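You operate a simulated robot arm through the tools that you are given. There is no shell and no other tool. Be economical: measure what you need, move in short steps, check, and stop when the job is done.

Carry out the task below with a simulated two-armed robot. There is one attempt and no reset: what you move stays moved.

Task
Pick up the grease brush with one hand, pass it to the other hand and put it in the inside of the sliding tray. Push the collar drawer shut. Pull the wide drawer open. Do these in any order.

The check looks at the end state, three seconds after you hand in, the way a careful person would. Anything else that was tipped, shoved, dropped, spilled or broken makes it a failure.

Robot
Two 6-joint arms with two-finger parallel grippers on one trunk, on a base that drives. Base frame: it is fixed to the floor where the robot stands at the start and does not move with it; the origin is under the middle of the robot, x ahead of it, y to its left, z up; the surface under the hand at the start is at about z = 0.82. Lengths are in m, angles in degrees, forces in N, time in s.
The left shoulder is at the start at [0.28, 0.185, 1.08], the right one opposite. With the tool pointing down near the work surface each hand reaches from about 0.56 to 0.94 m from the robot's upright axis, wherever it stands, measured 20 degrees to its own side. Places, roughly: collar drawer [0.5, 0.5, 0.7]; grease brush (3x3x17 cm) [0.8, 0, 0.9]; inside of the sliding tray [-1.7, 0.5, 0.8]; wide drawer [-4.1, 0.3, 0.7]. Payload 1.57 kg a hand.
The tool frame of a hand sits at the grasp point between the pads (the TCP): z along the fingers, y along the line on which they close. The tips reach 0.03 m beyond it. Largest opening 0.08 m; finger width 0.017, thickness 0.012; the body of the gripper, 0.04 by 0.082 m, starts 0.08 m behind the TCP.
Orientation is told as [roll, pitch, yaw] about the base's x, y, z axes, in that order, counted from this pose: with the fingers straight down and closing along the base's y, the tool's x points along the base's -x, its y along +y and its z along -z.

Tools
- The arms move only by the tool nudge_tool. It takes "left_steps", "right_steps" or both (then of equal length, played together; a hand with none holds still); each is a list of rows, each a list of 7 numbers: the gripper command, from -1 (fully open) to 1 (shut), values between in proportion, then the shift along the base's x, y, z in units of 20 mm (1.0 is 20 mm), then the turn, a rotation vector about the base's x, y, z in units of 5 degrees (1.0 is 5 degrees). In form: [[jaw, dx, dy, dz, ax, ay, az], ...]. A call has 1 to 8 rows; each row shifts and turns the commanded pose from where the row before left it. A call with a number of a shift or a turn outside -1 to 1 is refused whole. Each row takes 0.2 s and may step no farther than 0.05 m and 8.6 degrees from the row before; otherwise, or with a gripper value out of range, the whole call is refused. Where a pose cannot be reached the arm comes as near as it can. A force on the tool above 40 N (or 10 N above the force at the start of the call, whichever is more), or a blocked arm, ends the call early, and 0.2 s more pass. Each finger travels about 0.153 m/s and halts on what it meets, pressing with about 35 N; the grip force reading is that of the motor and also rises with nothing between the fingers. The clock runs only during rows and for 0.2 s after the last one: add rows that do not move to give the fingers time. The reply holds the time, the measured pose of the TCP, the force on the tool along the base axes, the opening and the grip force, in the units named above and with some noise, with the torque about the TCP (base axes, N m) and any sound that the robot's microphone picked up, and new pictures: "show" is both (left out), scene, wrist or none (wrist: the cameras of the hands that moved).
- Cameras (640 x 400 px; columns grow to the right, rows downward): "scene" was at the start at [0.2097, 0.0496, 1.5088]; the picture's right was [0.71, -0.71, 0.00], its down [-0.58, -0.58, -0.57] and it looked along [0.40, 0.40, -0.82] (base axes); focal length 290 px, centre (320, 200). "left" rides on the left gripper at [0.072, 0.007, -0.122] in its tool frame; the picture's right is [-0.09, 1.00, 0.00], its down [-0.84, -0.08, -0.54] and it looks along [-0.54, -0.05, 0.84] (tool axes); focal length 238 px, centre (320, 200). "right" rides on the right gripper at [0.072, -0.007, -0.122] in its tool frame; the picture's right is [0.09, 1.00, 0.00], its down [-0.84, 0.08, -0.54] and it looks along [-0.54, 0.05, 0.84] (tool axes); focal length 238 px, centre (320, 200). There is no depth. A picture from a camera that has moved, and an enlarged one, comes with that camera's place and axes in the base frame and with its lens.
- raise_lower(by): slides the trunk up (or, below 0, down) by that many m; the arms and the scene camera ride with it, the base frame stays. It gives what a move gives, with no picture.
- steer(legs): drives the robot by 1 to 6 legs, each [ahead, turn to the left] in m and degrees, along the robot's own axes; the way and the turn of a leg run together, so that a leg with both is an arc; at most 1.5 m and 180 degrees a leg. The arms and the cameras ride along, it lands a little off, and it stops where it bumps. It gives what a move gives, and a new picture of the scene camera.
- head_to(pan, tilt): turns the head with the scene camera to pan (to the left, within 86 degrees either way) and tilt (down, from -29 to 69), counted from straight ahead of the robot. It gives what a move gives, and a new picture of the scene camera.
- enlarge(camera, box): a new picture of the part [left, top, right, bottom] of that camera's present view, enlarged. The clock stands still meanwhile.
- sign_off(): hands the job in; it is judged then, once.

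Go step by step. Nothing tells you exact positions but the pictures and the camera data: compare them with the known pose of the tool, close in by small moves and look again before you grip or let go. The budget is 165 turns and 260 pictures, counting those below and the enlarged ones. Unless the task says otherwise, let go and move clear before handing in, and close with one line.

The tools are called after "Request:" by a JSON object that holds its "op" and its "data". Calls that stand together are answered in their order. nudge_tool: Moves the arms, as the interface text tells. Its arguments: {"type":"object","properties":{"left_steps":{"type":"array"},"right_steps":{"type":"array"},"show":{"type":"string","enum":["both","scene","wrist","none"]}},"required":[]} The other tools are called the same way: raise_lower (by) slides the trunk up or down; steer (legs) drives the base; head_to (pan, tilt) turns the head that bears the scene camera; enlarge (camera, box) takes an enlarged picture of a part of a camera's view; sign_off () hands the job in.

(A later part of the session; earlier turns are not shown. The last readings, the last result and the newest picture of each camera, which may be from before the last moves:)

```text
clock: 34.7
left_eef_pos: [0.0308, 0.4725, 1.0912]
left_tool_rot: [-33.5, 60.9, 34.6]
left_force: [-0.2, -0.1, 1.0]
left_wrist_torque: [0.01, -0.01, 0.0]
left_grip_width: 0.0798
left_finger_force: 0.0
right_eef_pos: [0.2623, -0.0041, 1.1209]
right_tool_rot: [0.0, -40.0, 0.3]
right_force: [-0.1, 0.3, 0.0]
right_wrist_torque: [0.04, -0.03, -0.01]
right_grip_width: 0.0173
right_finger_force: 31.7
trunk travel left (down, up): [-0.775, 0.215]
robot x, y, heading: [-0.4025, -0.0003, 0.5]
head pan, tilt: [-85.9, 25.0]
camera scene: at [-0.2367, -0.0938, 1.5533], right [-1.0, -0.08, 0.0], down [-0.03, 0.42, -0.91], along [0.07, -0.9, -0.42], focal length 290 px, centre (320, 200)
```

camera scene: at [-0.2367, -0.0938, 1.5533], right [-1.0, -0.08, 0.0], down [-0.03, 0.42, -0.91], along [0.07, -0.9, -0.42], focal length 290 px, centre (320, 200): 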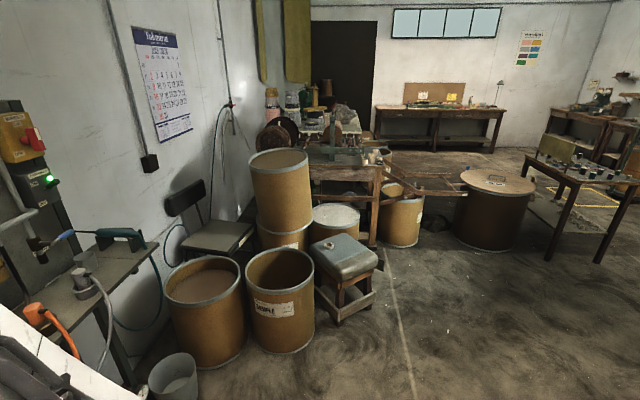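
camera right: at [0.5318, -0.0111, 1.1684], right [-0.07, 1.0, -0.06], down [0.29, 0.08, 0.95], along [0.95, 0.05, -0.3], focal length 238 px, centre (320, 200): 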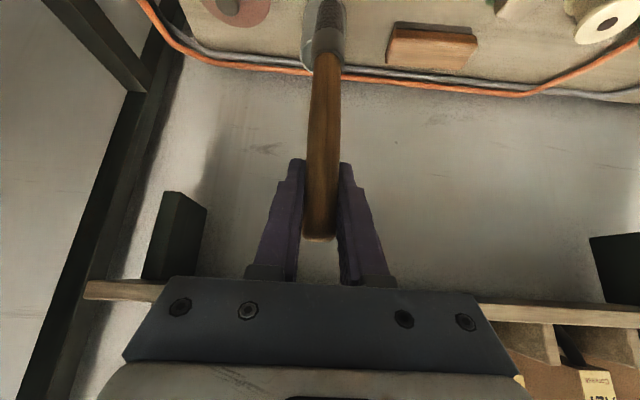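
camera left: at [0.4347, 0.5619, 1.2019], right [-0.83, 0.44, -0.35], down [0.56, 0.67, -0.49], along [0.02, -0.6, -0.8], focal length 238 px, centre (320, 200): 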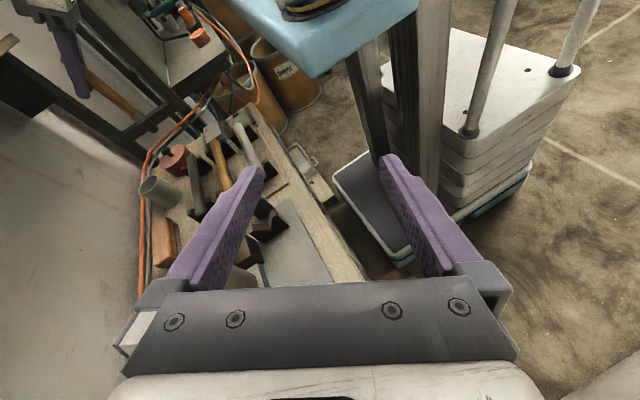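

Both bench drawers are shut, and the space here is clear. I'll finish turning the left hand.

Request:
{"op": "nudge_tool", "data": {"left_steps": [[-1, 0.8, -0.4, 0, -0.866, 0.866, 0.866], [-1, 0.8, -0.4, 0, -0.866, 0.866, 0.866], [-1, 0.8, -0.4, 0, -0.866, 0.866, 0.866], [-1, 0.8, -0.4, 0, -0.866, 0.866, 0.866], [-1, 0.8, -0.4, 0, -0.866, 0.866, 0.866]], "show": "wrist"}}

Request:
{"op": "head_to", "data": {"pan": 15, "tilt": 40}}

```text
clock: 35.9
left_eef_pos: [0.0935, 0.3809, 1.0652]
left_tool_rot: [126.2, 88.5, -143.4]
left_force: [0.1, -0.3, -0.1]
left_wrist_torque: [-0.01, 0.02, -0.03]
left_grip_width: 0.0799
left_finger_force: 0.0
left hand out of reach, approached as far as the arm can: row 1, 2, 3, 4, 5
right_eef_pos: [0.2636, -0.0025, 1.12]
right_tool_rot: [0.0, -39.9, 0.3]
right_force: [0.1, 0.9, 0.1]
right_wrist_torque: [-0.01, 0.01, -0.01]
right_grip_width: 0.017
right_finger_force: 32.6
trunk travel left (down, up): [-0.775, 0.215]
robot x, y, heading: [-0.3989, -0.0009, 0.4]
head pan, tilt: [-85.9, 25.0]
camera left: at [0.0886, 0.5032, 1.1356], right [-1.0, -0.01, -0.07], down [0.06, 0.53, -0.85], along [0.04, -0.85, -0.53], focal length 238 px, centre (320, 200)
```

left: 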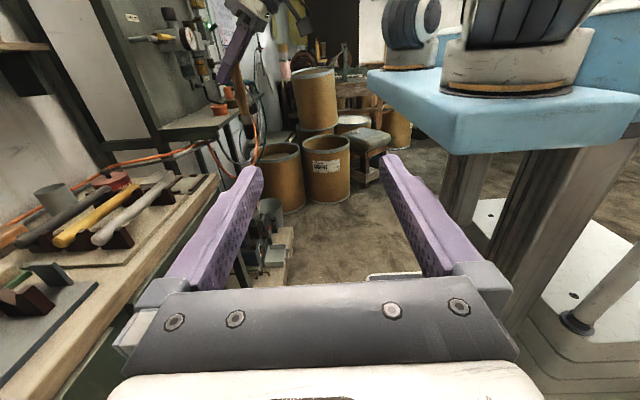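

```text
clock: 37.7
left_eef_pos: [0.0932, 0.3803, 1.064]
left_tool_rot: [127.4, 88.9, -142.5]
left_force: [-0.5, -0.2, -0.1]
left_wrist_torque: [0.0, 0.02, 0.02]
left_grip_width: 0.0799
left_finger_force: 0.1
right_eef_pos: [0.2626, -0.0026, 1.1208]
right_tool_rot: [0.0, -40.1, 0.3]
right_force: [-0.4, -1.2, -0.4]
right_wrist_torque: [0.02, -0.03, 0.01]
right_grip_width: 0.0173
right_finger_force: 32.6
trunk travel left (down, up): [-0.775, 0.215]
robot x, y, heading: [-0.4044, 0.0007, 0.3]
head pan, tilt: [15.0, 40.0]
camera scene: at [-0.1616, 0.0204, 1.53], right [0.26, -0.96, 0.0], down [-0.62, -0.17, -0.77], along [0.74, 0.2, -0.64], focal length 290 px, centre (320, 200)
```

scene: 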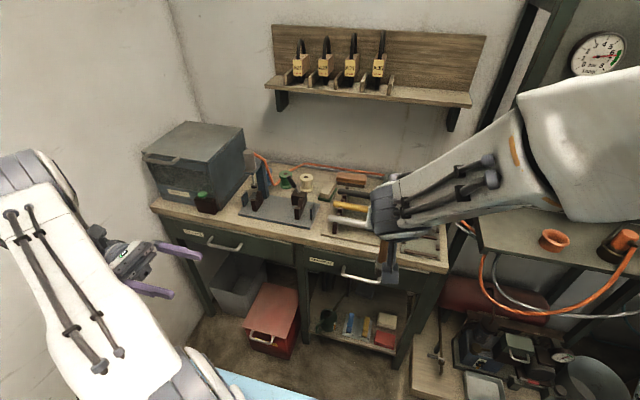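

The left fingers now point to -y. I'll bring both hands toward each other, stopping short of contact.

Request:
{"op": "nudge_tool", "data": {"left_steps": [[-1, 1, -0.9, -0.1, 0, 0, 0], [-1, 1, -0.9, -0.1, 0, 0, 0], [-1, 1, -0.9, -0.1, 0, 0, 0], [-1, 1, -0.9, -0.1, 0, 0, 0], [-1, 1, -0.9, -0.1, 0, 0, 0], [-1, 1, -0.9, -0.1, 0, 0, 0], [-1, 1, -0.9, -0.1, 0, 0, 0], [-1, 1, -0.9, 0, 0, 0, 0]], "right_steps": [[1, 0, 0.4, 0, 0, 0, 0], [1, 0, 0.4, 0, 0, 0, 0], [1, 0, 0.4, 0, 0, 0, 0], [1, 0, 0.4, 0, 0, 0, 0], [1, 0, 0.4, 0, 0, 0, 0], [1, 0, 0.4, 0, 0, 0, 0], [1, 0, 0.4, 0, 0, 0, 0], [1, 0, 0.4, 0, 0, 0, 0]]}}

```text
clock: 39.5
left_eef_pos: [0.2556, 0.2353, 1.0501]
left_tool_rot: [132.1, 88.6, -137.6]
left_force: [0.1, -1.3, -0.1]
left_wrist_torque: [-0.03, 0.03, 0.01]
left_grip_width: 0.0797
left_finger_force: 0.0
right_eef_pos: [0.2627, 0.0613, 1.1211]
right_tool_rot: [-0.1, -40.0, 0.4]
right_force: [-0.3, 0.4, 0.0]
right_wrist_torque: [-0.03, -0.02, 0.02]
right_grip_width: 0.0174
right_finger_force: 32.1
trunk travel left (down, up): [-0.775, 0.215]
robot x, y, heading: [-0.4023, -0.0042, 0.1]
head pan, tilt: [15.0, 40.0]
camera scene: at [-0.1618, 0.0205, 1.53], right [0.26, -0.96, 0.0], down [-0.62, -0.17, -0.77], along [0.74, 0.2, -0.64], focal length 290 px, centre (320, 200)
camera right: at [0.1301, 0.0534, 1.1679], right [-0.08, 1.0, -0.06], down [0.29, 0.08, 0.95], along [0.95, 0.05, -0.3], focal length 238 px, centre (320, 200)
camera left: at [0.2507, 0.3578, 1.1212], right [-1.0, 0.0, -0.07], down [0.06, 0.53, -0.85], along [0.04, -0.85, -0.53], focal length 238 px, centre (320, 200)
```

scene: 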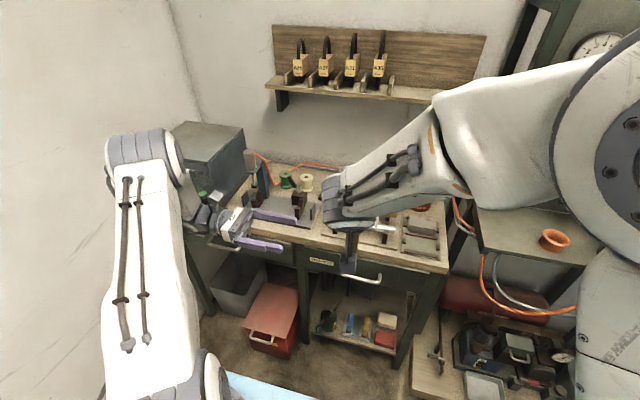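
right: 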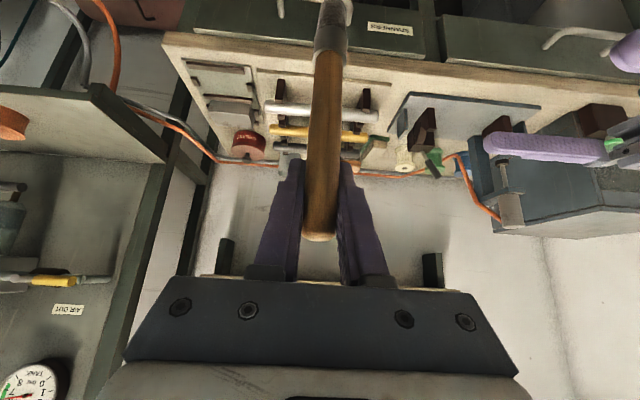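
left: 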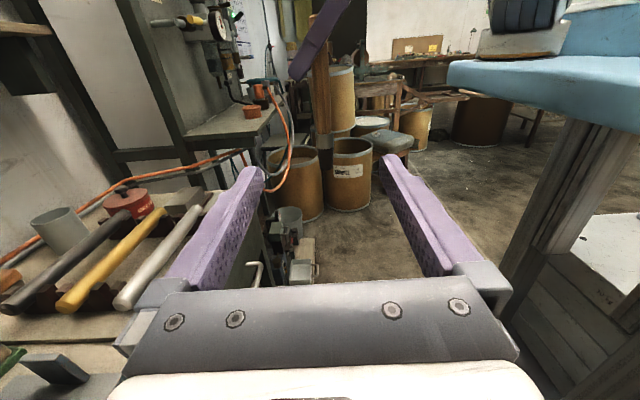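

The brush is lined up between the left fingers (x≈0.253, grip height z≈1.05 just above the ferrule). I'll close in on y.

Request:
{"op": "nudge_tool", "data": {"left_steps": [[-1, 0, -0.9, 0, 0, 0, 0], [-1, 0, -0.9, 0, 0, 0, 0], [-1, 0, -0.9, 0, 0, 0, 0], [-1, 0, -0.9, 0, 0, 0, 0], [-1, 0, -0.9, 0, 0, 0, 0], [-1, 0, -0.9, 0, 0, 0, 0], [-1, 0, -0.9, 0, 0, 0, 0]]}}

```text
clock: 41.1
left_eef_pos: [0.254, 0.109, 1.0492]
left_tool_rot: [133.3, 88.8, -136.4]
left_force: [0.4, -0.7, -0.2]
left_wrist_torque: [0.02, 0.0, 0.0]
left_grip_width: 0.0799
left_finger_force: 0.1
right_eef_pos: [0.2636, 0.0615, 1.1209]
right_tool_rot: [0.0, -40.1, 0.3]
right_force: [-0.5, -0.9, -0.8]
right_wrist_torque: [0.0, -0.03, -0.01]
right_grip_width: 0.0173
right_finger_force: 32.2
trunk travel left (down, up): [-0.775, 0.215]
robot x, y, heading: [-0.4032, -0.0024, 0.2]
head pan, tilt: [15.0, 40.0]
camera scene: at [-0.1617, 0.0204, 1.53], right [0.26, -0.96, 0.0], down [-0.62, -0.17, -0.77], along [0.74, 0.2, -0.64], focal length 290 px, centre (320, 200)
camera left: at [0.2478, 0.2308, 1.1211], right [-1.0, 0.0, -0.08], down [0.06, 0.53, -0.85], along [0.04, -0.85, -0.53], focal length 238 px, centre (320, 200)
```

scene: 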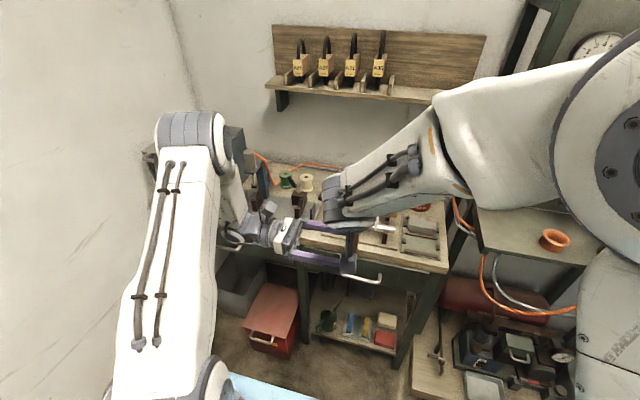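
left: 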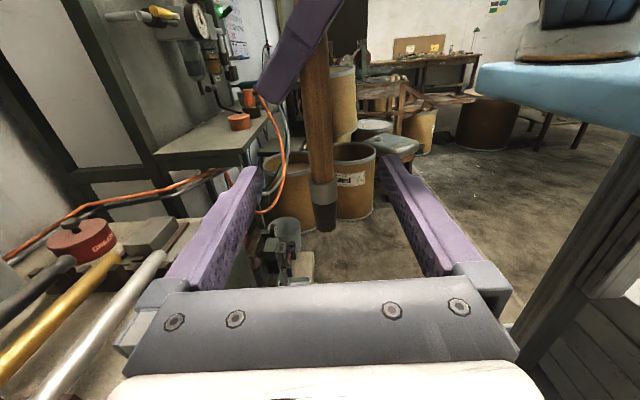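

Request:
{"op": "nudge_tool", "data": {"left_steps": [[-1, 0, -0.8, 0.1, 0, 0, 0], [-1, 0, -0.8, 0.1, 0, 0, 0], [-1, 0, -0.6, 0, 0, 0, 0]], "show": "wrist"}}

```text
clock: 41.9
left_eef_pos: [0.2551, 0.0633, 1.0527]
left_tool_rot: [132.5, 88.7, -137.4]
left_force: [0.0, 0.3, 0.2]
left_wrist_torque: [-0.03, 0.03, -0.03]
left_grip_width: 0.08
left_finger_force: 0.0
right_eef_pos: [0.2641, 0.0614, 1.1195]
right_tool_rot: [0.0, -40.0, 0.3]
right_force: [-0.3, -1.2, -0.2]
right_wrist_torque: [0.0, 0.01, 0.0]
right_grip_width: 0.0166
right_finger_force: 32.2
trunk travel left (down, up): [-0.775, 0.215]
robot x, y, heading: [-0.4047, 0.001, 0.3]
head pan, tilt: [15.0, 40.0]
camera left: at [0.2487, 0.1865, 1.1238], right [-1.0, 0.0, -0.07], down [0.06, 0.53, -0.85], along [0.04, -0.85, -0.53], focal length 238 px, centre (320, 200)
```

left: 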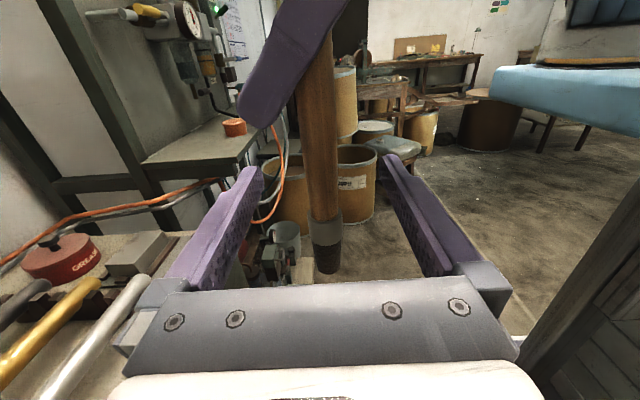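

The TCP projects right onto the handle just above the ferrule. I'll close the left fingers.

Request:
{"op": "nudge_tool", "data": {"left_steps": [[0, 0, 0, 0, 0, 0, 0], [0.4, 0, 0, 0, 0, 0, 0], [0.7, 0, 0, 0, 0, 0, 0], [1, 0, 0, 0, 0, 0, 0], [1, 0, 0, 0, 0, 0, 0]], "show": "wrist"}}

```text
clock: 43.1
left_eef_pos: [0.2538, 0.0641, 1.0537]
left_tool_rot: [132.6, 88.7, -137.4]
left_force: [-15.9, -0.6, 4.6]
left_wrist_torque: [0.0, -0.57, -0.06]
left_grip_width: 0.0168
left_finger_force: 31.7
right_eef_pos: [0.2639, 0.0606, 1.1212]
right_tool_rot: [0.0, -40.0, 0.3]
right_force: [15.8, 0.3, -5.6]
right_wrist_torque: [0.02, -0.51, -0.02]
right_grip_width: 0.0174
right_finger_force: 32.5
trunk travel left (down, up): [-0.775, 0.215]
robot x, y, heading: [-0.4043, -0.0025, 0.0]
head pan, tilt: [15.0, 40.0]
camera left: at [0.2483, 0.1865, 1.1237], right [-1.0, 0.0, -0.07], down [0.06, 0.53, -0.85], along [0.04, -0.85, -0.53], focal length 238 px, centre (320, 200)
```

left: 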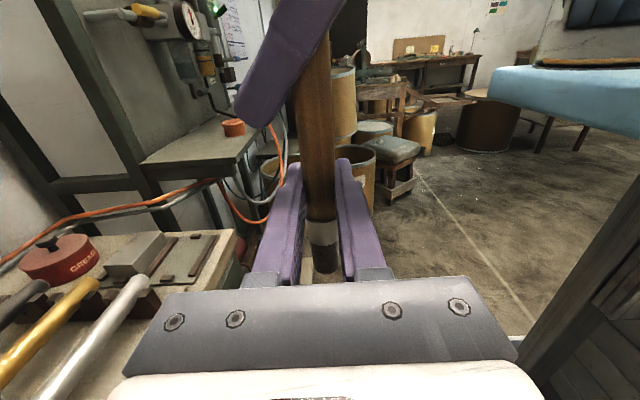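

The left hand grips firmly (16.8 mm). I'll release with the right and withdraw along its own axis.

Request:
{"op": "nudge_tool", "data": {"right_steps": [[-0.2, 0, 0, 0, 0, 0, 0], [-0.2, 0, 0, 0, 0, 0, 0], [-0.2, -0.6, 0, 0.7, 0, 0, 0], [-0.2, -0.6, 0, 0.7, 0, 0, 0], [-0.2, -0.6, -0.3, 0.7, 0, 0, 0], [-0.2, -0.5, -0.8, 0.6, 0, 0, 0], [-0.2, -0.5, -1, 0.5, 0, 0, 0], [-0.2, 0, -1, 0, 0, 0, 0]]}}

```text
clock: 44.9
left_eef_pos: [0.2535, 0.0634, 1.0529]
left_tool_rot: [132.2, 88.6, -137.7]
left_force: [-0.4, -0.1, -0.1]
left_wrist_torque: [-0.01, -0.01, 0.01]
left_grip_width: 0.0167
left_finger_force: 31.9
right_eef_pos: [0.2066, -0.0014, 1.1869]
right_tool_rot: [-0.1, -40.0, 0.3]
right_force: [0.4, 1.0, 0.3]
right_wrist_torque: [0.0, 0.0, 0.02]
right_grip_width: 0.0479
right_finger_force: 0.0
trunk travel left (down, up): [-0.775, 0.215]
robot x, y, heading: [-0.402, -0.0007, 0.3]
head pan, tilt: [15.0, 40.0]
camera scene: at [-0.1617, 0.0204, 1.53], right [0.26, -0.96, 0.0], down [-0.62, -0.17, -0.77], along [0.74, 0.2, -0.64], focal length 290 px, centre (320, 200)
camera right: at [0.073, -0.009, 1.2334], right [-0.08, 1.0, -0.06], down [0.29, 0.08, 0.95], along [0.95, 0.05, -0.3], focal length 238 px, centre (320, 200)
```

scene: 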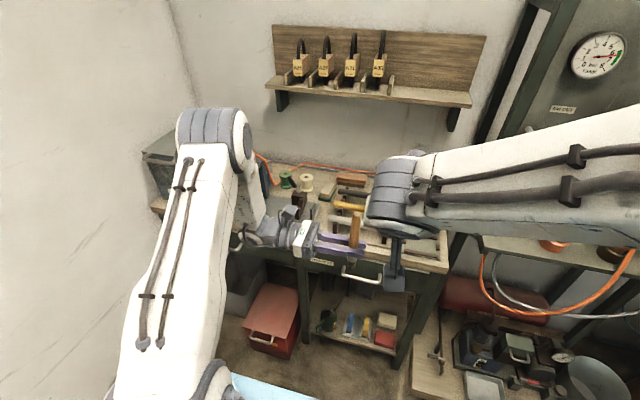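
right: 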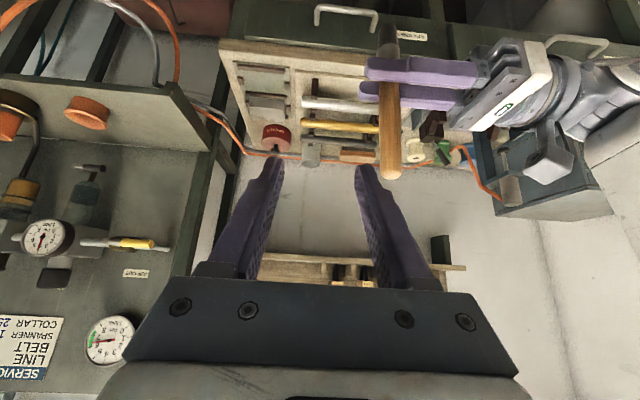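

The handover succeeded. I'll move the right hand aside, then turn and reverse into open floor toward the tray bench along the left wall.

Request:
{"op": "nudge_tool", "data": {"right_steps": [[0, -0.5, -1, 0, 0, 0, 0], [0, -0.5, -1, 0, 0, 0, 0], [0, -0.5, -1, 0, 0, 0, 0], [0, -0.5, -1, 0, 0, 0, 0], [0, -0.5, -1, 0, 0, 0, 0], [0, 0, -1, 0, 0, 0, 0], [0, 0, -1, 0, 0, 0, 0], [0, 0, -1, 0, 0, 0, 0]], "show": "none"}}

Request:
{"op": "steer", "data": {"legs": [[0, 30], [-0.6, 0]]}}

Request:
{"op": "head_to", "data": {"pan": 70, "tilt": 25}}

```text
clock: 46.7
left_eef_pos: [0.2545, 0.0651, 1.052]
left_tool_rot: [131.9, 88.6, -138.0]
left_force: [0.8, 0.7, -0.4]
left_wrist_torque: [0.01, -0.01, -0.03]
left_grip_width: 0.0167
left_finger_force: 31.5
right_eef_pos: [0.1975, -0.1383, 1.1747]
right_tool_rot: [-0.1, -39.8, 0.3]
right_force: [0.3, -0.1, 0.5]
right_wrist_torque: [0.0, 0.01, -0.02]
right_grip_width: 0.0402
right_finger_force: 0.0
right hand out of reach, approached as far as the arm can: row 4, 5, 6, 7, 8
trunk travel left (down, up): [-0.775, 0.215]
robot x, y, heading: [-0.4014, -0.0047, 0.2]
head pan, tilt: [15.0, 40.0]
```

```text
clock: 51.5
left_eef_pos: [-0.3886, 0.0842, 1.053]
left_tool_rot: [131.7, 88.5, -108.5]
left_force: [-0.7, -0.2, 0.9]
left_wrist_torque: [-0.01, 0.0, -0.02]
left_grip_width: 0.0165
left_finger_force: 31.2
right_eef_pos: [-0.3361, -0.1198, 1.1752]
right_tool_rot: [0.1, -39.9, 30.0]
right_force: [0.0, 0.9, -0.3]
right_wrist_torque: [-0.01, -0.03, 0.02]
right_grip_width: 0.0401
right_finger_force: 0.0
trunk travel left (down, up): [-0.775, 0.215]
robot x, y, heading: [-0.9264, -0.2997, 29.8]
head pan, tilt: [15.0, 40.0]
camera scene: at [-0.7283, -0.1592, 1.5299], right [0.71, -0.71, 0.0], down [-0.46, -0.45, -0.77], along [0.54, 0.54, -0.64], focal length 290 px, centre (320, 200)
```

scene: 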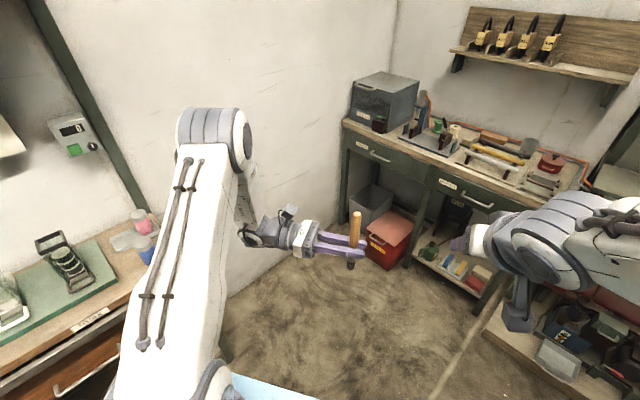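

```text
clock: 52.7
left_eef_pos: [-0.3883, 0.0846, 1.0532]
left_tool_rot: [131.9, 88.6, -108.2]
left_force: [1.0, 0.0, 0.3]
left_wrist_torque: [-0.02, 0.01, 0.01]
left_grip_width: 0.0167
left_finger_force: 32.1
right_eef_pos: [-0.3365, -0.1192, 1.1755]
right_tool_rot: [0.0, -39.8, 29.9]
right_force: [-0.9, -0.8, -0.5]
right_wrist_torque: [0.01, 0.02, 0.0]
right_grip_width: 0.04
right_finger_force: 0.1
trunk travel left (down, up): [-0.775, 0.215]
robot x, y, heading: [-0.929, -0.2981, 30.0]
head pan, tilt: [70.0, 25.0]
camera scene: at [-0.8045, -0.1285, 1.5533], right [0.99, 0.17, 0.0], down [0.07, -0.42, -0.91], along [-0.16, 0.89, -0.42], focal length 290 px, centre (320, 200)
```

scene: 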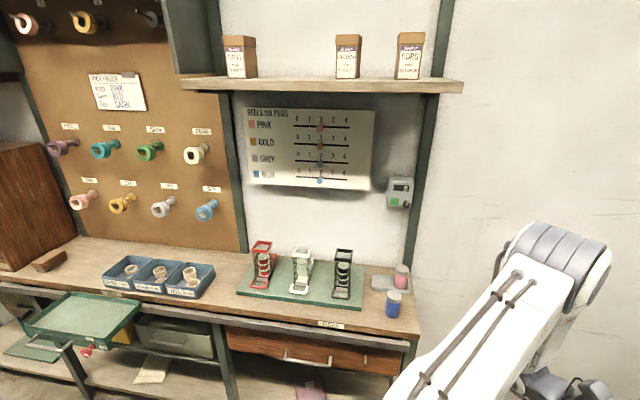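

The green sliding tray is pulled out at about (-1.71, 0.44, 0.78). I'll reverse further, then face the bench.

Request:
{"op": "steer", "data": {"legs": [[-0.6, 0], [0, 60]]}}

Request:
{"op": "head_to", "data": {"pan": 10, "tilt": 40}}

```text
clock: 58.8
left_eef_pos: [-1.4935, 0.0707, 1.0524]
left_tool_rot: [131.8, 88.8, -49.4]
left_force: [0.2, -0.5, -0.1]
left_wrist_torque: [0.01, -0.02, 0.01]
left_grip_width: 0.0175
left_finger_force: 32.1
right_eef_pos: [-1.2926, 0.0113, 1.1756]
right_tool_rot: [-0.1, -39.8, 88.9]
right_force: [-0.8, -0.1, -0.1]
right_wrist_torque: [0.0, -0.02, 0.01]
right_grip_width: 0.04
right_finger_force: 0.1
trunk travel left (down, up): [-0.775, 0.215]
robot x, y, heading: [-1.4451, -0.5872, 89.0]
head pan, tilt: [70.0, 25.0]
camera scene: at [-1.5277, -0.3959, 1.5533], right [0.36, 0.93, 0.0], down [0.39, -0.15, -0.91], along [-0.85, 0.33, -0.42], focal length 290 px, centre (320, 200)
```

scene: 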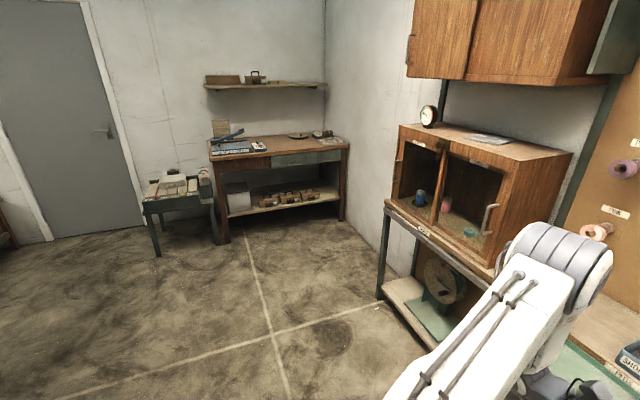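

```text
clock: 60.0
left_eef_pos: [-1.4927, 0.0702, 1.052]
left_tool_rot: [131.9, 88.8, -49.2]
left_force: [-0.7, 0.8, -0.5]
left_wrist_torque: [-0.01, -0.03, 0.02]
left_grip_width: 0.0174
left_finger_force: 32.6
right_eef_pos: [-1.2928, 0.0101, 1.176]
right_tool_rot: [0.0, -39.8, 88.9]
right_force: [0.2, -0.5, 0.5]
right_wrist_torque: [-0.02, -0.01, 0.05]
right_grip_width: 0.0402
right_finger_force: 0.0
trunk travel left (down, up): [-0.775, 0.215]
robot x, y, heading: [-1.4423, -0.5904, 89.1]
head pan, tilt: [10.0, 40.0]
camera scene: at [-1.4551, -0.345, 1.53], right [0.99, 0.16, 0.0], down [0.1, -0.63, -0.77], along [-0.12, 0.76, -0.64], focal length 290 px, centre (320, 200)
```

scene: 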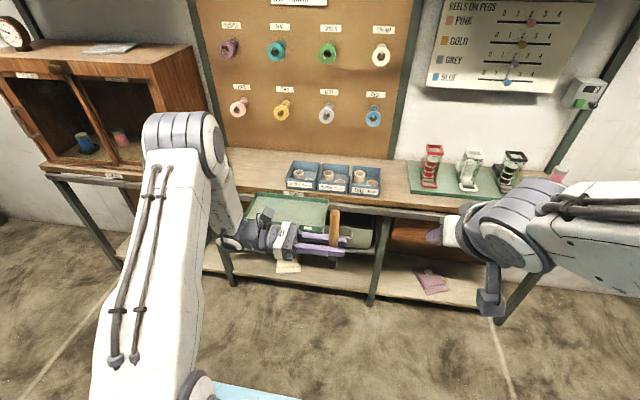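

I can see the tray spans about x -1.84..-1.56, y 0.34..0.52. I'll rotate the left hand to fingers-down here, so the brush lies along world x, moving it left as it turns.

Request:
{"op": "nudge_tool", "data": {"left_steps": [[1, -0.5, 0, 0, 0, 1, 0], [1, -0.5, 0, 0, 0, 1, 0], [1, -0.5, 0, 0, 0, 1, 0], [1, -0.5, 0, 0, 0, 1, 0], [1, -0.5, 0, 0, 0, 1, 0], [1, -0.5, 0, 0, 0, 1, 0], [1, -0.5, 0, 0, 0, 1, 0], [1, -0.5, 0, 0, 0, 1, 0]], "show": "none"}}

Request:
{"op": "nudge_tool", "data": {"left_steps": [[1, -0.5, 0, 0, 0, 1, 0], [1, -0.5, 0, 0, 0, 1, 0], [1, -0.5, 0, 0, 0, 1, 0], [1, -0.5, 0, 0, 0, 1, 0], [1, -0.5, 0, 0, 0, 1, 0], [1, -0.5, 0, 0, 0, 1, 0], [1, -0.5, 0, 0, 0, 1, 0], [1, -0.5, 0, 0, 0, 1, 0]]}}

```text
clock: 61.9
left_eef_pos: [-1.5749, 0.0698, 1.0521]
left_tool_rot: [2.5, 50.7, -178.3]
left_force: [0.0, 0.4, 0.4]
left_wrist_torque: [-0.01, 0.01, 0.0]
left_grip_width: 0.0171
left_finger_force: 32.2
right_eef_pos: [-1.2932, 0.0098, 1.1754]
right_tool_rot: [-0.1, -39.7, 88.9]
right_force: [-0.3, -0.7, 0.4]
right_wrist_torque: [-0.03, 0.0, -0.01]
right_grip_width: 0.0399
right_finger_force: 0.1
trunk travel left (down, up): [-0.775, 0.215]
robot x, y, heading: [-1.4417, -0.5896, 89.1]
head pan, tilt: [10.0, 40.0]
```

```text
clock: 63.6
left_eef_pos: [-1.6538, 0.0705, 1.0523]
left_tool_rot: [1.5, 10.8, -178.9]
left_force: [0.0, -0.4, -0.3]
left_wrist_torque: [0.0, -0.01, 0.01]
left_grip_width: 0.0172
left_finger_force: 31.9
right_eef_pos: [-1.2927, 0.0101, 1.1763]
right_tool_rot: [0.0, -39.7, 88.8]
right_force: [0.2, -0.1, -0.4]
right_wrist_torque: [-0.01, 0.0, 0.0]
right_grip_width: 0.04
right_finger_force: 0.1
trunk travel left (down, up): [-0.775, 0.215]
robot x, y, heading: [-1.4456, -0.5869, 89.0]
head pan, tilt: [10.0, 40.0]
camera scene: at [-1.4551, -0.345, 1.53], right [0.99, 0.16, 0.0], down [0.1, -0.64, -0.77], along [-0.12, 0.76, -0.64], focal length 290 px, centre (320, 200)
camera left: at [-1.6058, 0.0675, 1.187], right [-0.08, -1.0, 0.01], down [-0.92, 0.07, 0.37], along [-0.37, 0.02, -0.93], focal length 238 px, centre (320, 200)
```

scene: 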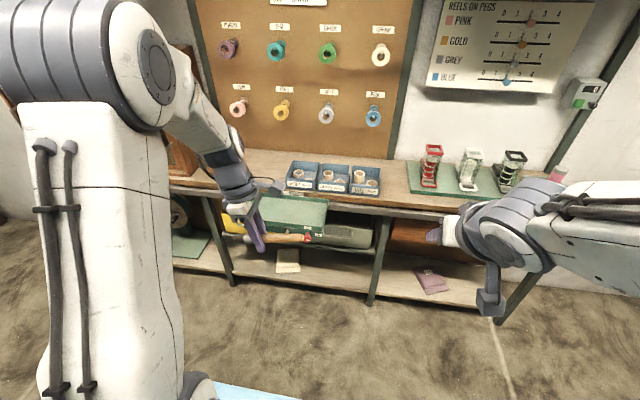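
left: 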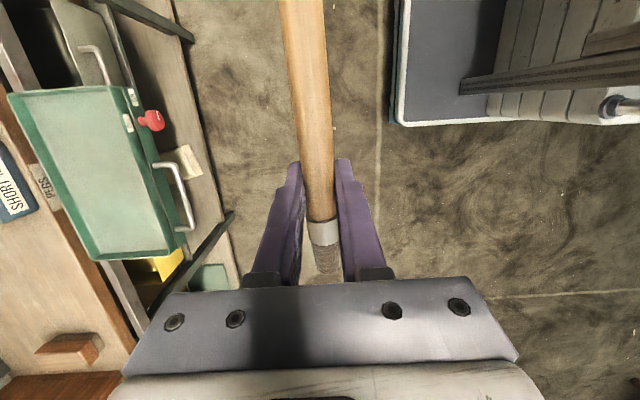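

The tray inside spans x -1.85..-1.56, y 0.36..0.545. I'll level the hand, then drive forward 0.38 m.

Request:
{"op": "nudge_tool", "data": {"left_steps": [[1, -0.5, 0, 0, 0, 1, 0], [1, -0.5, 0, 0, 0, 1, 0]], "show": "none"}}

Request:
{"op": "steer", "data": {"legs": [[0.38, 0]]}}

Request:
{"op": "nudge_tool", "data": {"left_steps": [[1, 0, 0, 0, 0, 0, 0]], "show": "wrist"}}

```text
clock: 64.2
left_eef_pos: [-1.6742, 0.0699, 1.0524]
left_tool_rot: [1.3, 0.8, -179.0]
left_force: [-0.5, -0.6, 0.7]
left_wrist_torque: [0.04, 0.0, 0.03]
left_grip_width: 0.0173
left_finger_force: 32.2
right_eef_pos: [-1.2921, 0.0101, 1.1751]
right_tool_rot: [-0.1, -39.7, 88.8]
right_force: [0.1, -0.3, 0.5]
right_wrist_torque: [-0.01, 0.03, 0.02]
right_grip_width: 0.0402
right_finger_force: 0.1
trunk travel left (down, up): [-0.775, 0.215]
robot x, y, heading: [-1.443, -0.5877, 89.2]
head pan, tilt: [10.0, 40.0]
```

```text
clock: 66.7
left_eef_pos: [-1.6736, 0.4546, 1.0519]
left_tool_rot: [1.1, 0.9, -178.6]
left_force: [0.0, -1.0, -0.4]
left_wrist_torque: [0.01, 0.01, -0.02]
left_grip_width: 0.0172
left_finger_force: 32.0
right_eef_pos: [-1.293, 0.3981, 1.1747]
right_tool_rot: [0.0, -39.8, 89.3]
right_force: [0.0, 0.1, 0.9]
right_wrist_torque: [0.01, -0.02, -0.02]
right_grip_width: 0.0402
right_finger_force: 0.1
trunk travel left (down, up): [-0.775, 0.215]
robot x, y, heading: [-1.4401, -0.2027, 89.1]
head pan, tilt: [10.0, 40.0]
camera scene: at [-1.4517, 0.0412, 1.53], right [0.99, 0.16, 0.0], down [0.11, -0.63, -0.77], along [-0.13, 0.76, -0.64], focal length 290 px, centre (320, 200)
```

scene: 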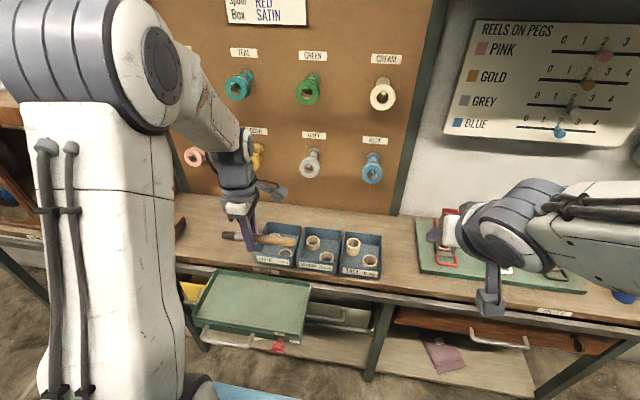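

```text
clock: 67.1
left_eef_pos: [-1.6745, 0.4547, 1.0529]
left_tool_rot: [1.4, 0.9, -178.5]
left_force: [-0.7, 0.0, 0.5]
left_wrist_torque: [0.03, 0.0, -0.01]
left_grip_width: 0.0172
left_finger_force: 32.4
right_eef_pos: [-1.293, 0.3978, 1.1751]
right_tool_rot: [-0.2, -39.8, 89.3]
right_force: [-0.1, -0.4, 0.1]
right_wrist_torque: [0.01, 0.03, 0.02]
right_grip_width: 0.0397
right_finger_force: 0.0
trunk travel left (down, up): [-0.775, 0.215]
robot x, y, heading: [-1.4391, -0.2011, 89.4]
head pan, tilt: [10.0, 40.0]
camera left: at [-1.6034, 0.4517, 1.1762], right [-0.07, -1.0, 0.02], down [-0.85, 0.07, 0.53], along [-0.53, 0.02, -0.85], focal length 238 px, centre (320, 200)
```

left: 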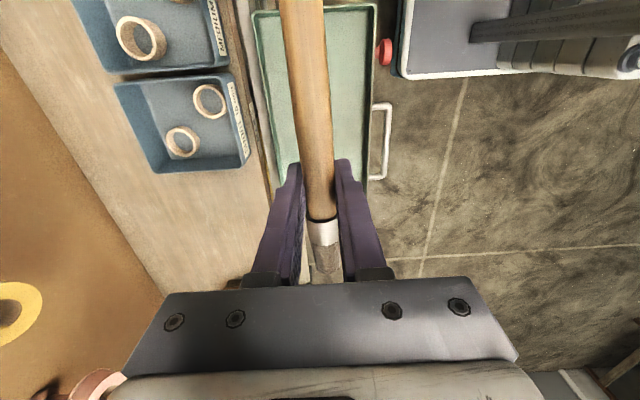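

The rim is at z≈0.774 and the tray centre y≈0.45. I'll shift left 4.5 cm and descend.

Request:
{"op": "nudge_tool", "data": {"left_steps": [[1, -0.8, -0.05, -0.9, 0, 0, 0], [1, -0.8, -0.05, -0.9, 0, 0, 0], [1, -0.7, -0.05, -0.9, 0, 0, 0], [1, 0, 0, -0.9, 0, 0, 0], [1, 0, 0, -0.9, 0, 0, 0], [1, 0, 0, -0.9, 0, 0, 0], [1, 0, 0, -0.9, 0, 0, 0], [1, 0, 0, -0.9, 0, 0, 0]]}}

```text
clock: 68.9
left_eef_pos: [-1.7198, 0.4523, 0.9091]
left_tool_rot: [1.3, 0.9, -178.5]
left_force: [-0.4, -0.3, 0.6]
left_wrist_torque: [0.02, 0.01, 0.0]
left_grip_width: 0.0176
left_finger_force: 31.7
right_eef_pos: [-1.2938, 0.3976, 1.1746]
right_tool_rot: [-0.1, -39.8, 89.4]
right_force: [-0.6, -0.4, -0.3]
right_wrist_torque: [-0.02, 0.01, -0.01]
right_grip_width: 0.0401
right_finger_force: 0.1
trunk travel left (down, up): [-0.775, 0.215]
robot x, y, heading: [-1.4364, -0.1989, 89.4]
head pan, tilt: [10.0, 40.0]
camera scene: at [-1.4517, 0.0415, 1.53], right [0.99, 0.16, 0.0], down [0.11, -0.63, -0.77], along [-0.13, 0.76, -0.64], focal length 290 px, centre (320, 200)
camera left: at [-1.6492, 0.4489, 1.0329], right [-0.07, -1.0, 0.02], down [-0.85, 0.07, 0.53], along [-0.53, 0.02, -0.85], focal length 238 px, centre (320, 200)
```

scene: 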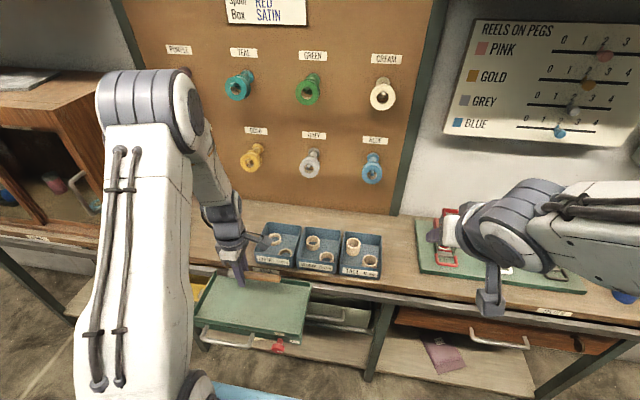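
left: 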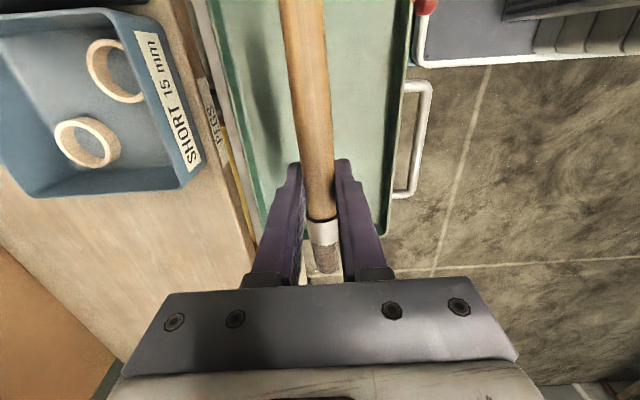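

Well clear of the bench edge. I'll descend to just above the rim, then creep.

Request:
{"op": "nudge_tool", "data": {"left_steps": [[1, 0, -0.1, -0.9, 0, 0, 0], [1, 0, 0, -0.9, 0, 0, 0], [1, 0, 0, -0.9, 0, 0, 0], [1, 0, 0, -0.9, 0, 0, 0], [1, 0, 0, -0.9, 0, 0, 0], [1, 0, 0, -0.6, 0, 0, 0]]}}

```text
clock: 70.4
left_eef_pos: [-1.7196, 0.4482, 0.8093]
left_tool_rot: [1.1, 0.8, -178.4]
left_force: [1.2, -8.5, 27.5]
left_wrist_torque: [0.13, 0.19, 0.02]
left_grip_width: 0.0173
left_finger_force: 32.0
right_eef_pos: [-1.2919, 0.397, 1.1765]
right_tool_rot: [-0.1, -39.9, 89.4]
right_force: [-0.8, -0.2, -0.9]
right_wrist_torque: [0.02, 0.01, 0.02]
right_grip_width: 0.04
right_finger_force: 0.0
trunk travel left (down, up): [-0.775, 0.215]
robot x, y, heading: [-1.4351, -0.2029, 89.6]
head pan, tilt: [10.0, 40.0]
stopped in row 6 (left hand): the force on the tool passed its limit at 46 N (the readings are from after the stop); the commanded pose is now the measured one
camera scene: at [-1.4511, 0.0396, 1.5306], right [0.99, 0.16, 0.0], down [0.11, -0.63, -0.77], along [-0.13, 0.76, -0.64], focal length 290 px, centre (320, 200)
camera left: at [-1.6506, 0.4456, 0.9333], right [-0.07, -1.0, 0.02], down [-0.85, 0.06, 0.53], along [-0.53, 0.02, -0.85], focal length 238 px, centre (320, 200)
```

scene: 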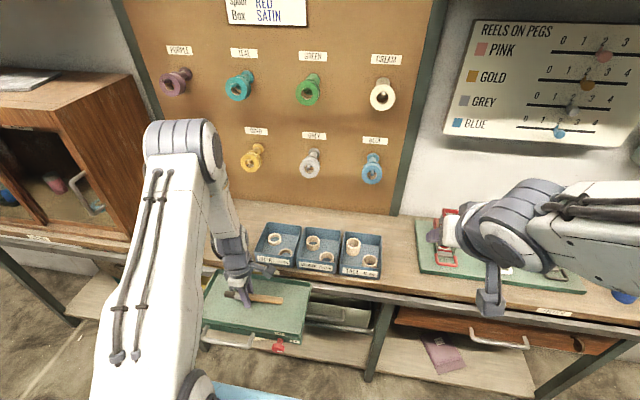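
left: 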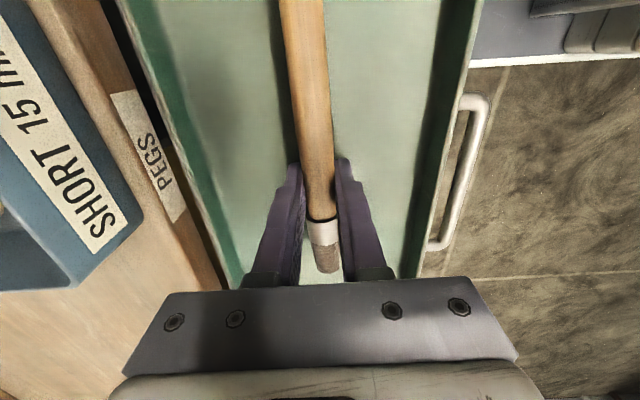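

The fingertips have touched the tray floor and the brush lies well inside. I'll ease up 3 mm and open the fingers gently.

Request:
{"op": "nudge_tool", "data": {"left_steps": [[1, 0, 0, 0.15, 0, 0, 0], [0.5, 0, 0, 0, 0, 0, 0], [0.3, 0, 0, 0, 0, 0, 0], [0.0, 0, 0, 0, 0, 0, 0], [0, 0, 0, 0, 0, 0, 0]], "show": "wrist"}}

```text
clock: 71.6
left_eef_pos: [-1.7206, 0.451, 0.8094]
left_tool_rot: [0.9, 0.8, -178.5]
left_force: [-0.1, 2.2, 2.3]
left_wrist_torque: [0.13, 0.06, 0.0]
left_grip_width: 0.0416
left_finger_force: 1.1
right_eef_pos: [-1.292, 0.398, 1.1746]
right_tool_rot: [-0.1, -39.9, 89.3]
right_force: [0.3, 0.1, -0.5]
right_wrist_torque: [0.06, -0.02, -0.03]
right_grip_width: 0.04
right_finger_force: 0.0
trunk travel left (down, up): [-0.775, 0.215]
robot x, y, heading: [-1.4358, -0.2027, 89.2]
head pan, tilt: [10.0, 40.0]
camera left: at [-1.6511, 0.448, 0.9335], right [-0.07, -1.0, 0.01], down [-0.85, 0.06, 0.53], along [-0.53, 0.02, -0.85], focal length 238 px, centre (320, 200)
```

left: 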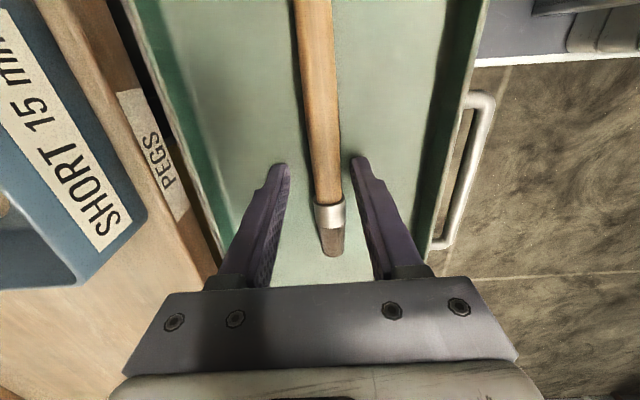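

The brush rests on the tray floor. I'll lift the hand straight up and check.

Request:
{"op": "nudge_tool", "data": {"left_steps": [[0, 0, 0, 0.5, 0, 0, 0], [0, 0, 0, 0.8, 0, 0, 0], [0, 0, 0, 1, 0, 0, 0], [0, 0, 0, 1, 0, 0, 0], [0, 0, 0, 1, 0, 0, 0], [0, 0, 0, 1, 0, 0, 0], [0, 0, 0, 1, 0, 0, 0], [0, 0, 0, 1, 0, 0, 0]]}}

```text
clock: 73.4
left_eef_pos: [-1.723, 0.4482, 0.9564]
left_tool_rot: [1.1, 0.9, -178.4]
left_force: [-0.3, -0.5, 0.1]
left_wrist_torque: [-0.02, -0.02, 0.01]
left_grip_width: 0.0401
left_finger_force: 0.0
right_eef_pos: [-1.2938, 0.3981, 1.1746]
right_tool_rot: [-0.1, -39.7, 89.5]
right_force: [0.0, 0.5, 0.8]
right_wrist_torque: [-0.02, 0.01, 0.02]
right_grip_width: 0.0401
right_finger_force: 0.1
trunk travel left (down, up): [-0.775, 0.215]
robot x, y, heading: [-1.4396, -0.2017, 89.5]
head pan, tilt: [10.0, 40.0]
camera scene: at [-1.4518, 0.0415, 1.53], right [0.99, 0.16, 0.0], down [0.11, -0.63, -0.77], along [-0.13, 0.76, -0.64], focal length 290 px, centre (320, 200)
camera left: at [-1.6522, 0.4454, 1.0805], right [-0.07, -1.0, 0.02], down [-0.85, 0.07, 0.53], along [-0.53, 0.02, -0.85], focal length 238 px, centre (320, 200)
```

scene: 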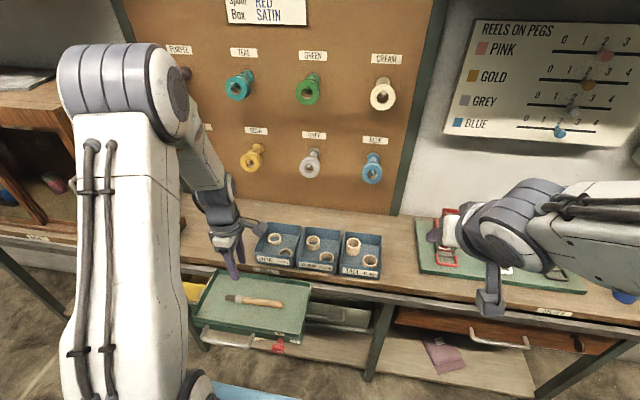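
left: 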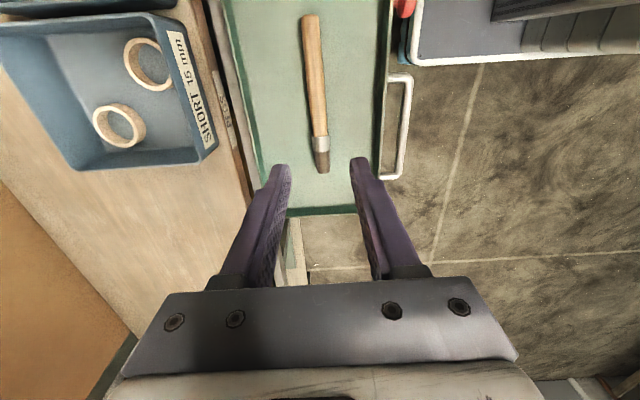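

The brush lies in the tray. Now on to the wide drawer at the far wall: I'll raise the hand, back out, turn left and approach part way.

Request:
{"op": "nudge_tool", "data": {"left_steps": [[0, 0, -0.5, 1, 0, 0, 0], [0, 0, -0.5, 1, 0, 0, 0], [0, 0, -0.5, 1, 0, 0, 0], [0, 0, -0.5, 1, 0, 0, 0]], "show": "none"}}

Request:
{"op": "steer", "data": {"legs": [[-0.6, 0], [0, 90]]}}

Request:
{"op": "head_to", "data": {"pan": 0, "tilt": 20}}

```text
clock: 74.4
left_eef_pos: [-1.723, 0.4096, 1.0352]
left_tool_rot: [1.0, 0.8, -178.5]
left_force: [0.5, 0.0, -0.4]
left_wrist_torque: [-0.01, -0.02, -0.01]
left_grip_width: 0.0399
left_finger_force: 0.1
right_eef_pos: [-1.2924, 0.3984, 1.1751]
right_tool_rot: [-0.2, -40.0, 89.4]
right_force: [1.0, -0.3, 0.1]
right_wrist_torque: [-0.02, 0.0, 0.03]
right_grip_width: 0.0402
right_finger_force: 0.1
trunk travel left (down, up): [-0.775, 0.215]
robot x, y, heading: [-1.4373, -0.1983, 89.4]
head pan, tilt: [10.0, 40.0]
```

```text
clock: 81.6
left_eef_pos: [-2.0489, -1.083, 1.0377]
left_tool_rot: [1.1, 0.9, -87.5]
left_force: [0.6, 0.5, 0.2]
left_wrist_torque: [-0.01, -0.01, -0.01]
left_grip_width: 0.0395
left_finger_force: 0.0
right_eef_pos: [-2.0436, -0.6535, 1.1762]
right_tool_rot: [-0.1, -39.8, -179.9]
right_force: [-0.6, -0.5, 0.3]
right_wrist_torque: [-0.02, -0.02, 0.01]
right_grip_width: 0.0398
right_finger_force: 0.1
trunk travel left (down, up): [-0.775, 0.215]
robot x, y, heading: [-1.442, -0.7893, -179.7]
head pan, tilt: [10.0, 40.0]
camera scene: at [-1.6868, -0.8071, 1.53], right [-0.18, 0.98, 0.0], down [0.63, 0.11, -0.77], along [-0.75, -0.14, -0.64], focal length 290 px, centre (320, 200)
```

scene: 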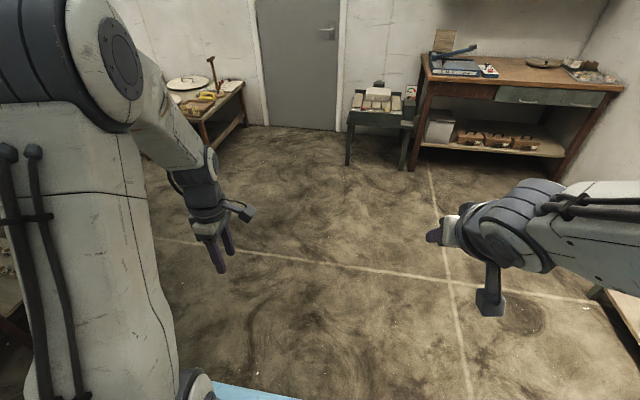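

```text
clock: 82.4
left_eef_pos: [-2.0495, -1.0836, 1.0365]
left_tool_rot: [1.1, 0.9, -87.7]
left_force: [-0.3, 0.1, -1.2]
left_wrist_torque: [0.0, 0.0, -0.01]
left_grip_width: 0.0402
left_finger_force: 0.0
right_eef_pos: [-2.0429, -0.6525, 1.1743]
right_tool_rot: [0.0, -39.7, -179.7]
right_force: [0.3, 0.5, 0.5]
right_wrist_torque: [-0.03, -0.01, -0.03]
right_grip_width: 0.0399
right_finger_force: 0.1
trunk travel left (down, up): [-0.775, 0.215]
robot x, y, heading: [-1.4402, -0.7913, -179.9]
head pan, tilt: [0.0, 20.0]
camera scene: at [-1.6963, -0.7924, 1.5613], right [0.0, 1.0, 0.0], down [0.34, 0.0, -0.94], along [-0.94, 0.0, -0.34], focal length 290 px, centre (320, 200)
```

scene: 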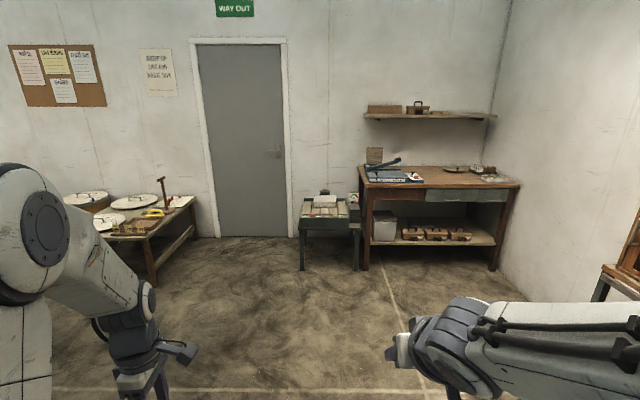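

The wide green drawer is on the right half of the far bench (centre about y 0.48, z 0.72). I'll drive closer on a diagonal, planning to use the right hand.

Request:
{"op": "steer", "data": {"legs": [[1.0, 0], [0, -43], [0.85, 0], [0, 43]]}}

Request:
{"op": "head_to", "data": {"pan": -15, "tilt": 35}}

```text
clock: 95.8
left_eef_pos: [-3.6949, -0.5744, 1.0375]
left_tool_rot: [1.1, 0.9, -84.8]
left_force: [0.1, -0.8, -0.1]
left_wrist_torque: [0.0, 0.01, -0.01]
left_grip_width: 0.0399
left_finger_force: 0.0
right_eef_pos: [-3.7101, -0.145, 1.1756]
right_tool_rot: [-0.1, -39.9, -177.0]
right_force: [-0.5, -0.1, 0.4]
right_wrist_torque: [0.0, 0.0, -0.02]
right_grip_width: 0.0399
right_finger_force: 0.1
trunk travel left (down, up): [-0.775, 0.215]
robot x, y, heading: [-3.1018, -0.2565, -176.9]
head pan, tilt: [0.0, 20.0]
camera scene: at [-3.3563, -0.2673, 1.5614], right [-0.06, 1.0, 0.0], down [0.34, 0.02, -0.94], along [-0.94, -0.05, -0.34], focal length 290 px, centre (320, 200)
```

scene: 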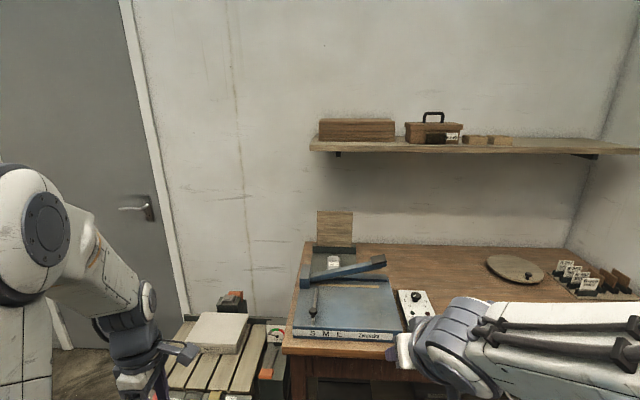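

```text
clock: 96.5
left_eef_pos: [-3.6932, -0.5759, 1.0357]
left_tool_rot: [1.0, 0.9, -84.8]
left_force: [0.0, -0.1, 0.4]
left_wrist_torque: [-0.01, -0.01, 0.02]
left_grip_width: 0.04
left_finger_force: 0.1
right_eef_pos: [-3.7091, -0.1457, 1.1755]
right_tool_rot: [-0.1, -39.8, -176.9]
right_force: [-0.1, 0.1, 0.2]
right_wrist_torque: [-0.01, 0.04, -0.03]
right_grip_width: 0.0398
right_finger_force: 0.0
trunk travel left (down, up): [-0.775, 0.215]
robot x, y, heading: [-3.105, -0.2528, -176.7]
head pan, tilt: [-15.0, 35.0]
camera scene: at [-3.3495, -0.2443, 1.5376], right [0.2, 0.98, 0.0], down [0.56, -0.12, -0.82], along [-0.8, 0.17, -0.57], focal length 290 px, centre (320, 200)
```

scene: 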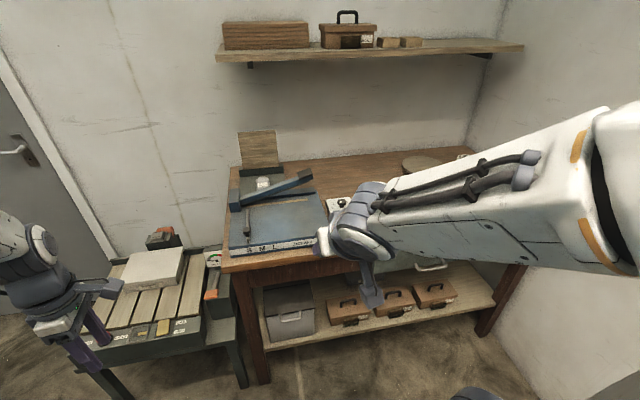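

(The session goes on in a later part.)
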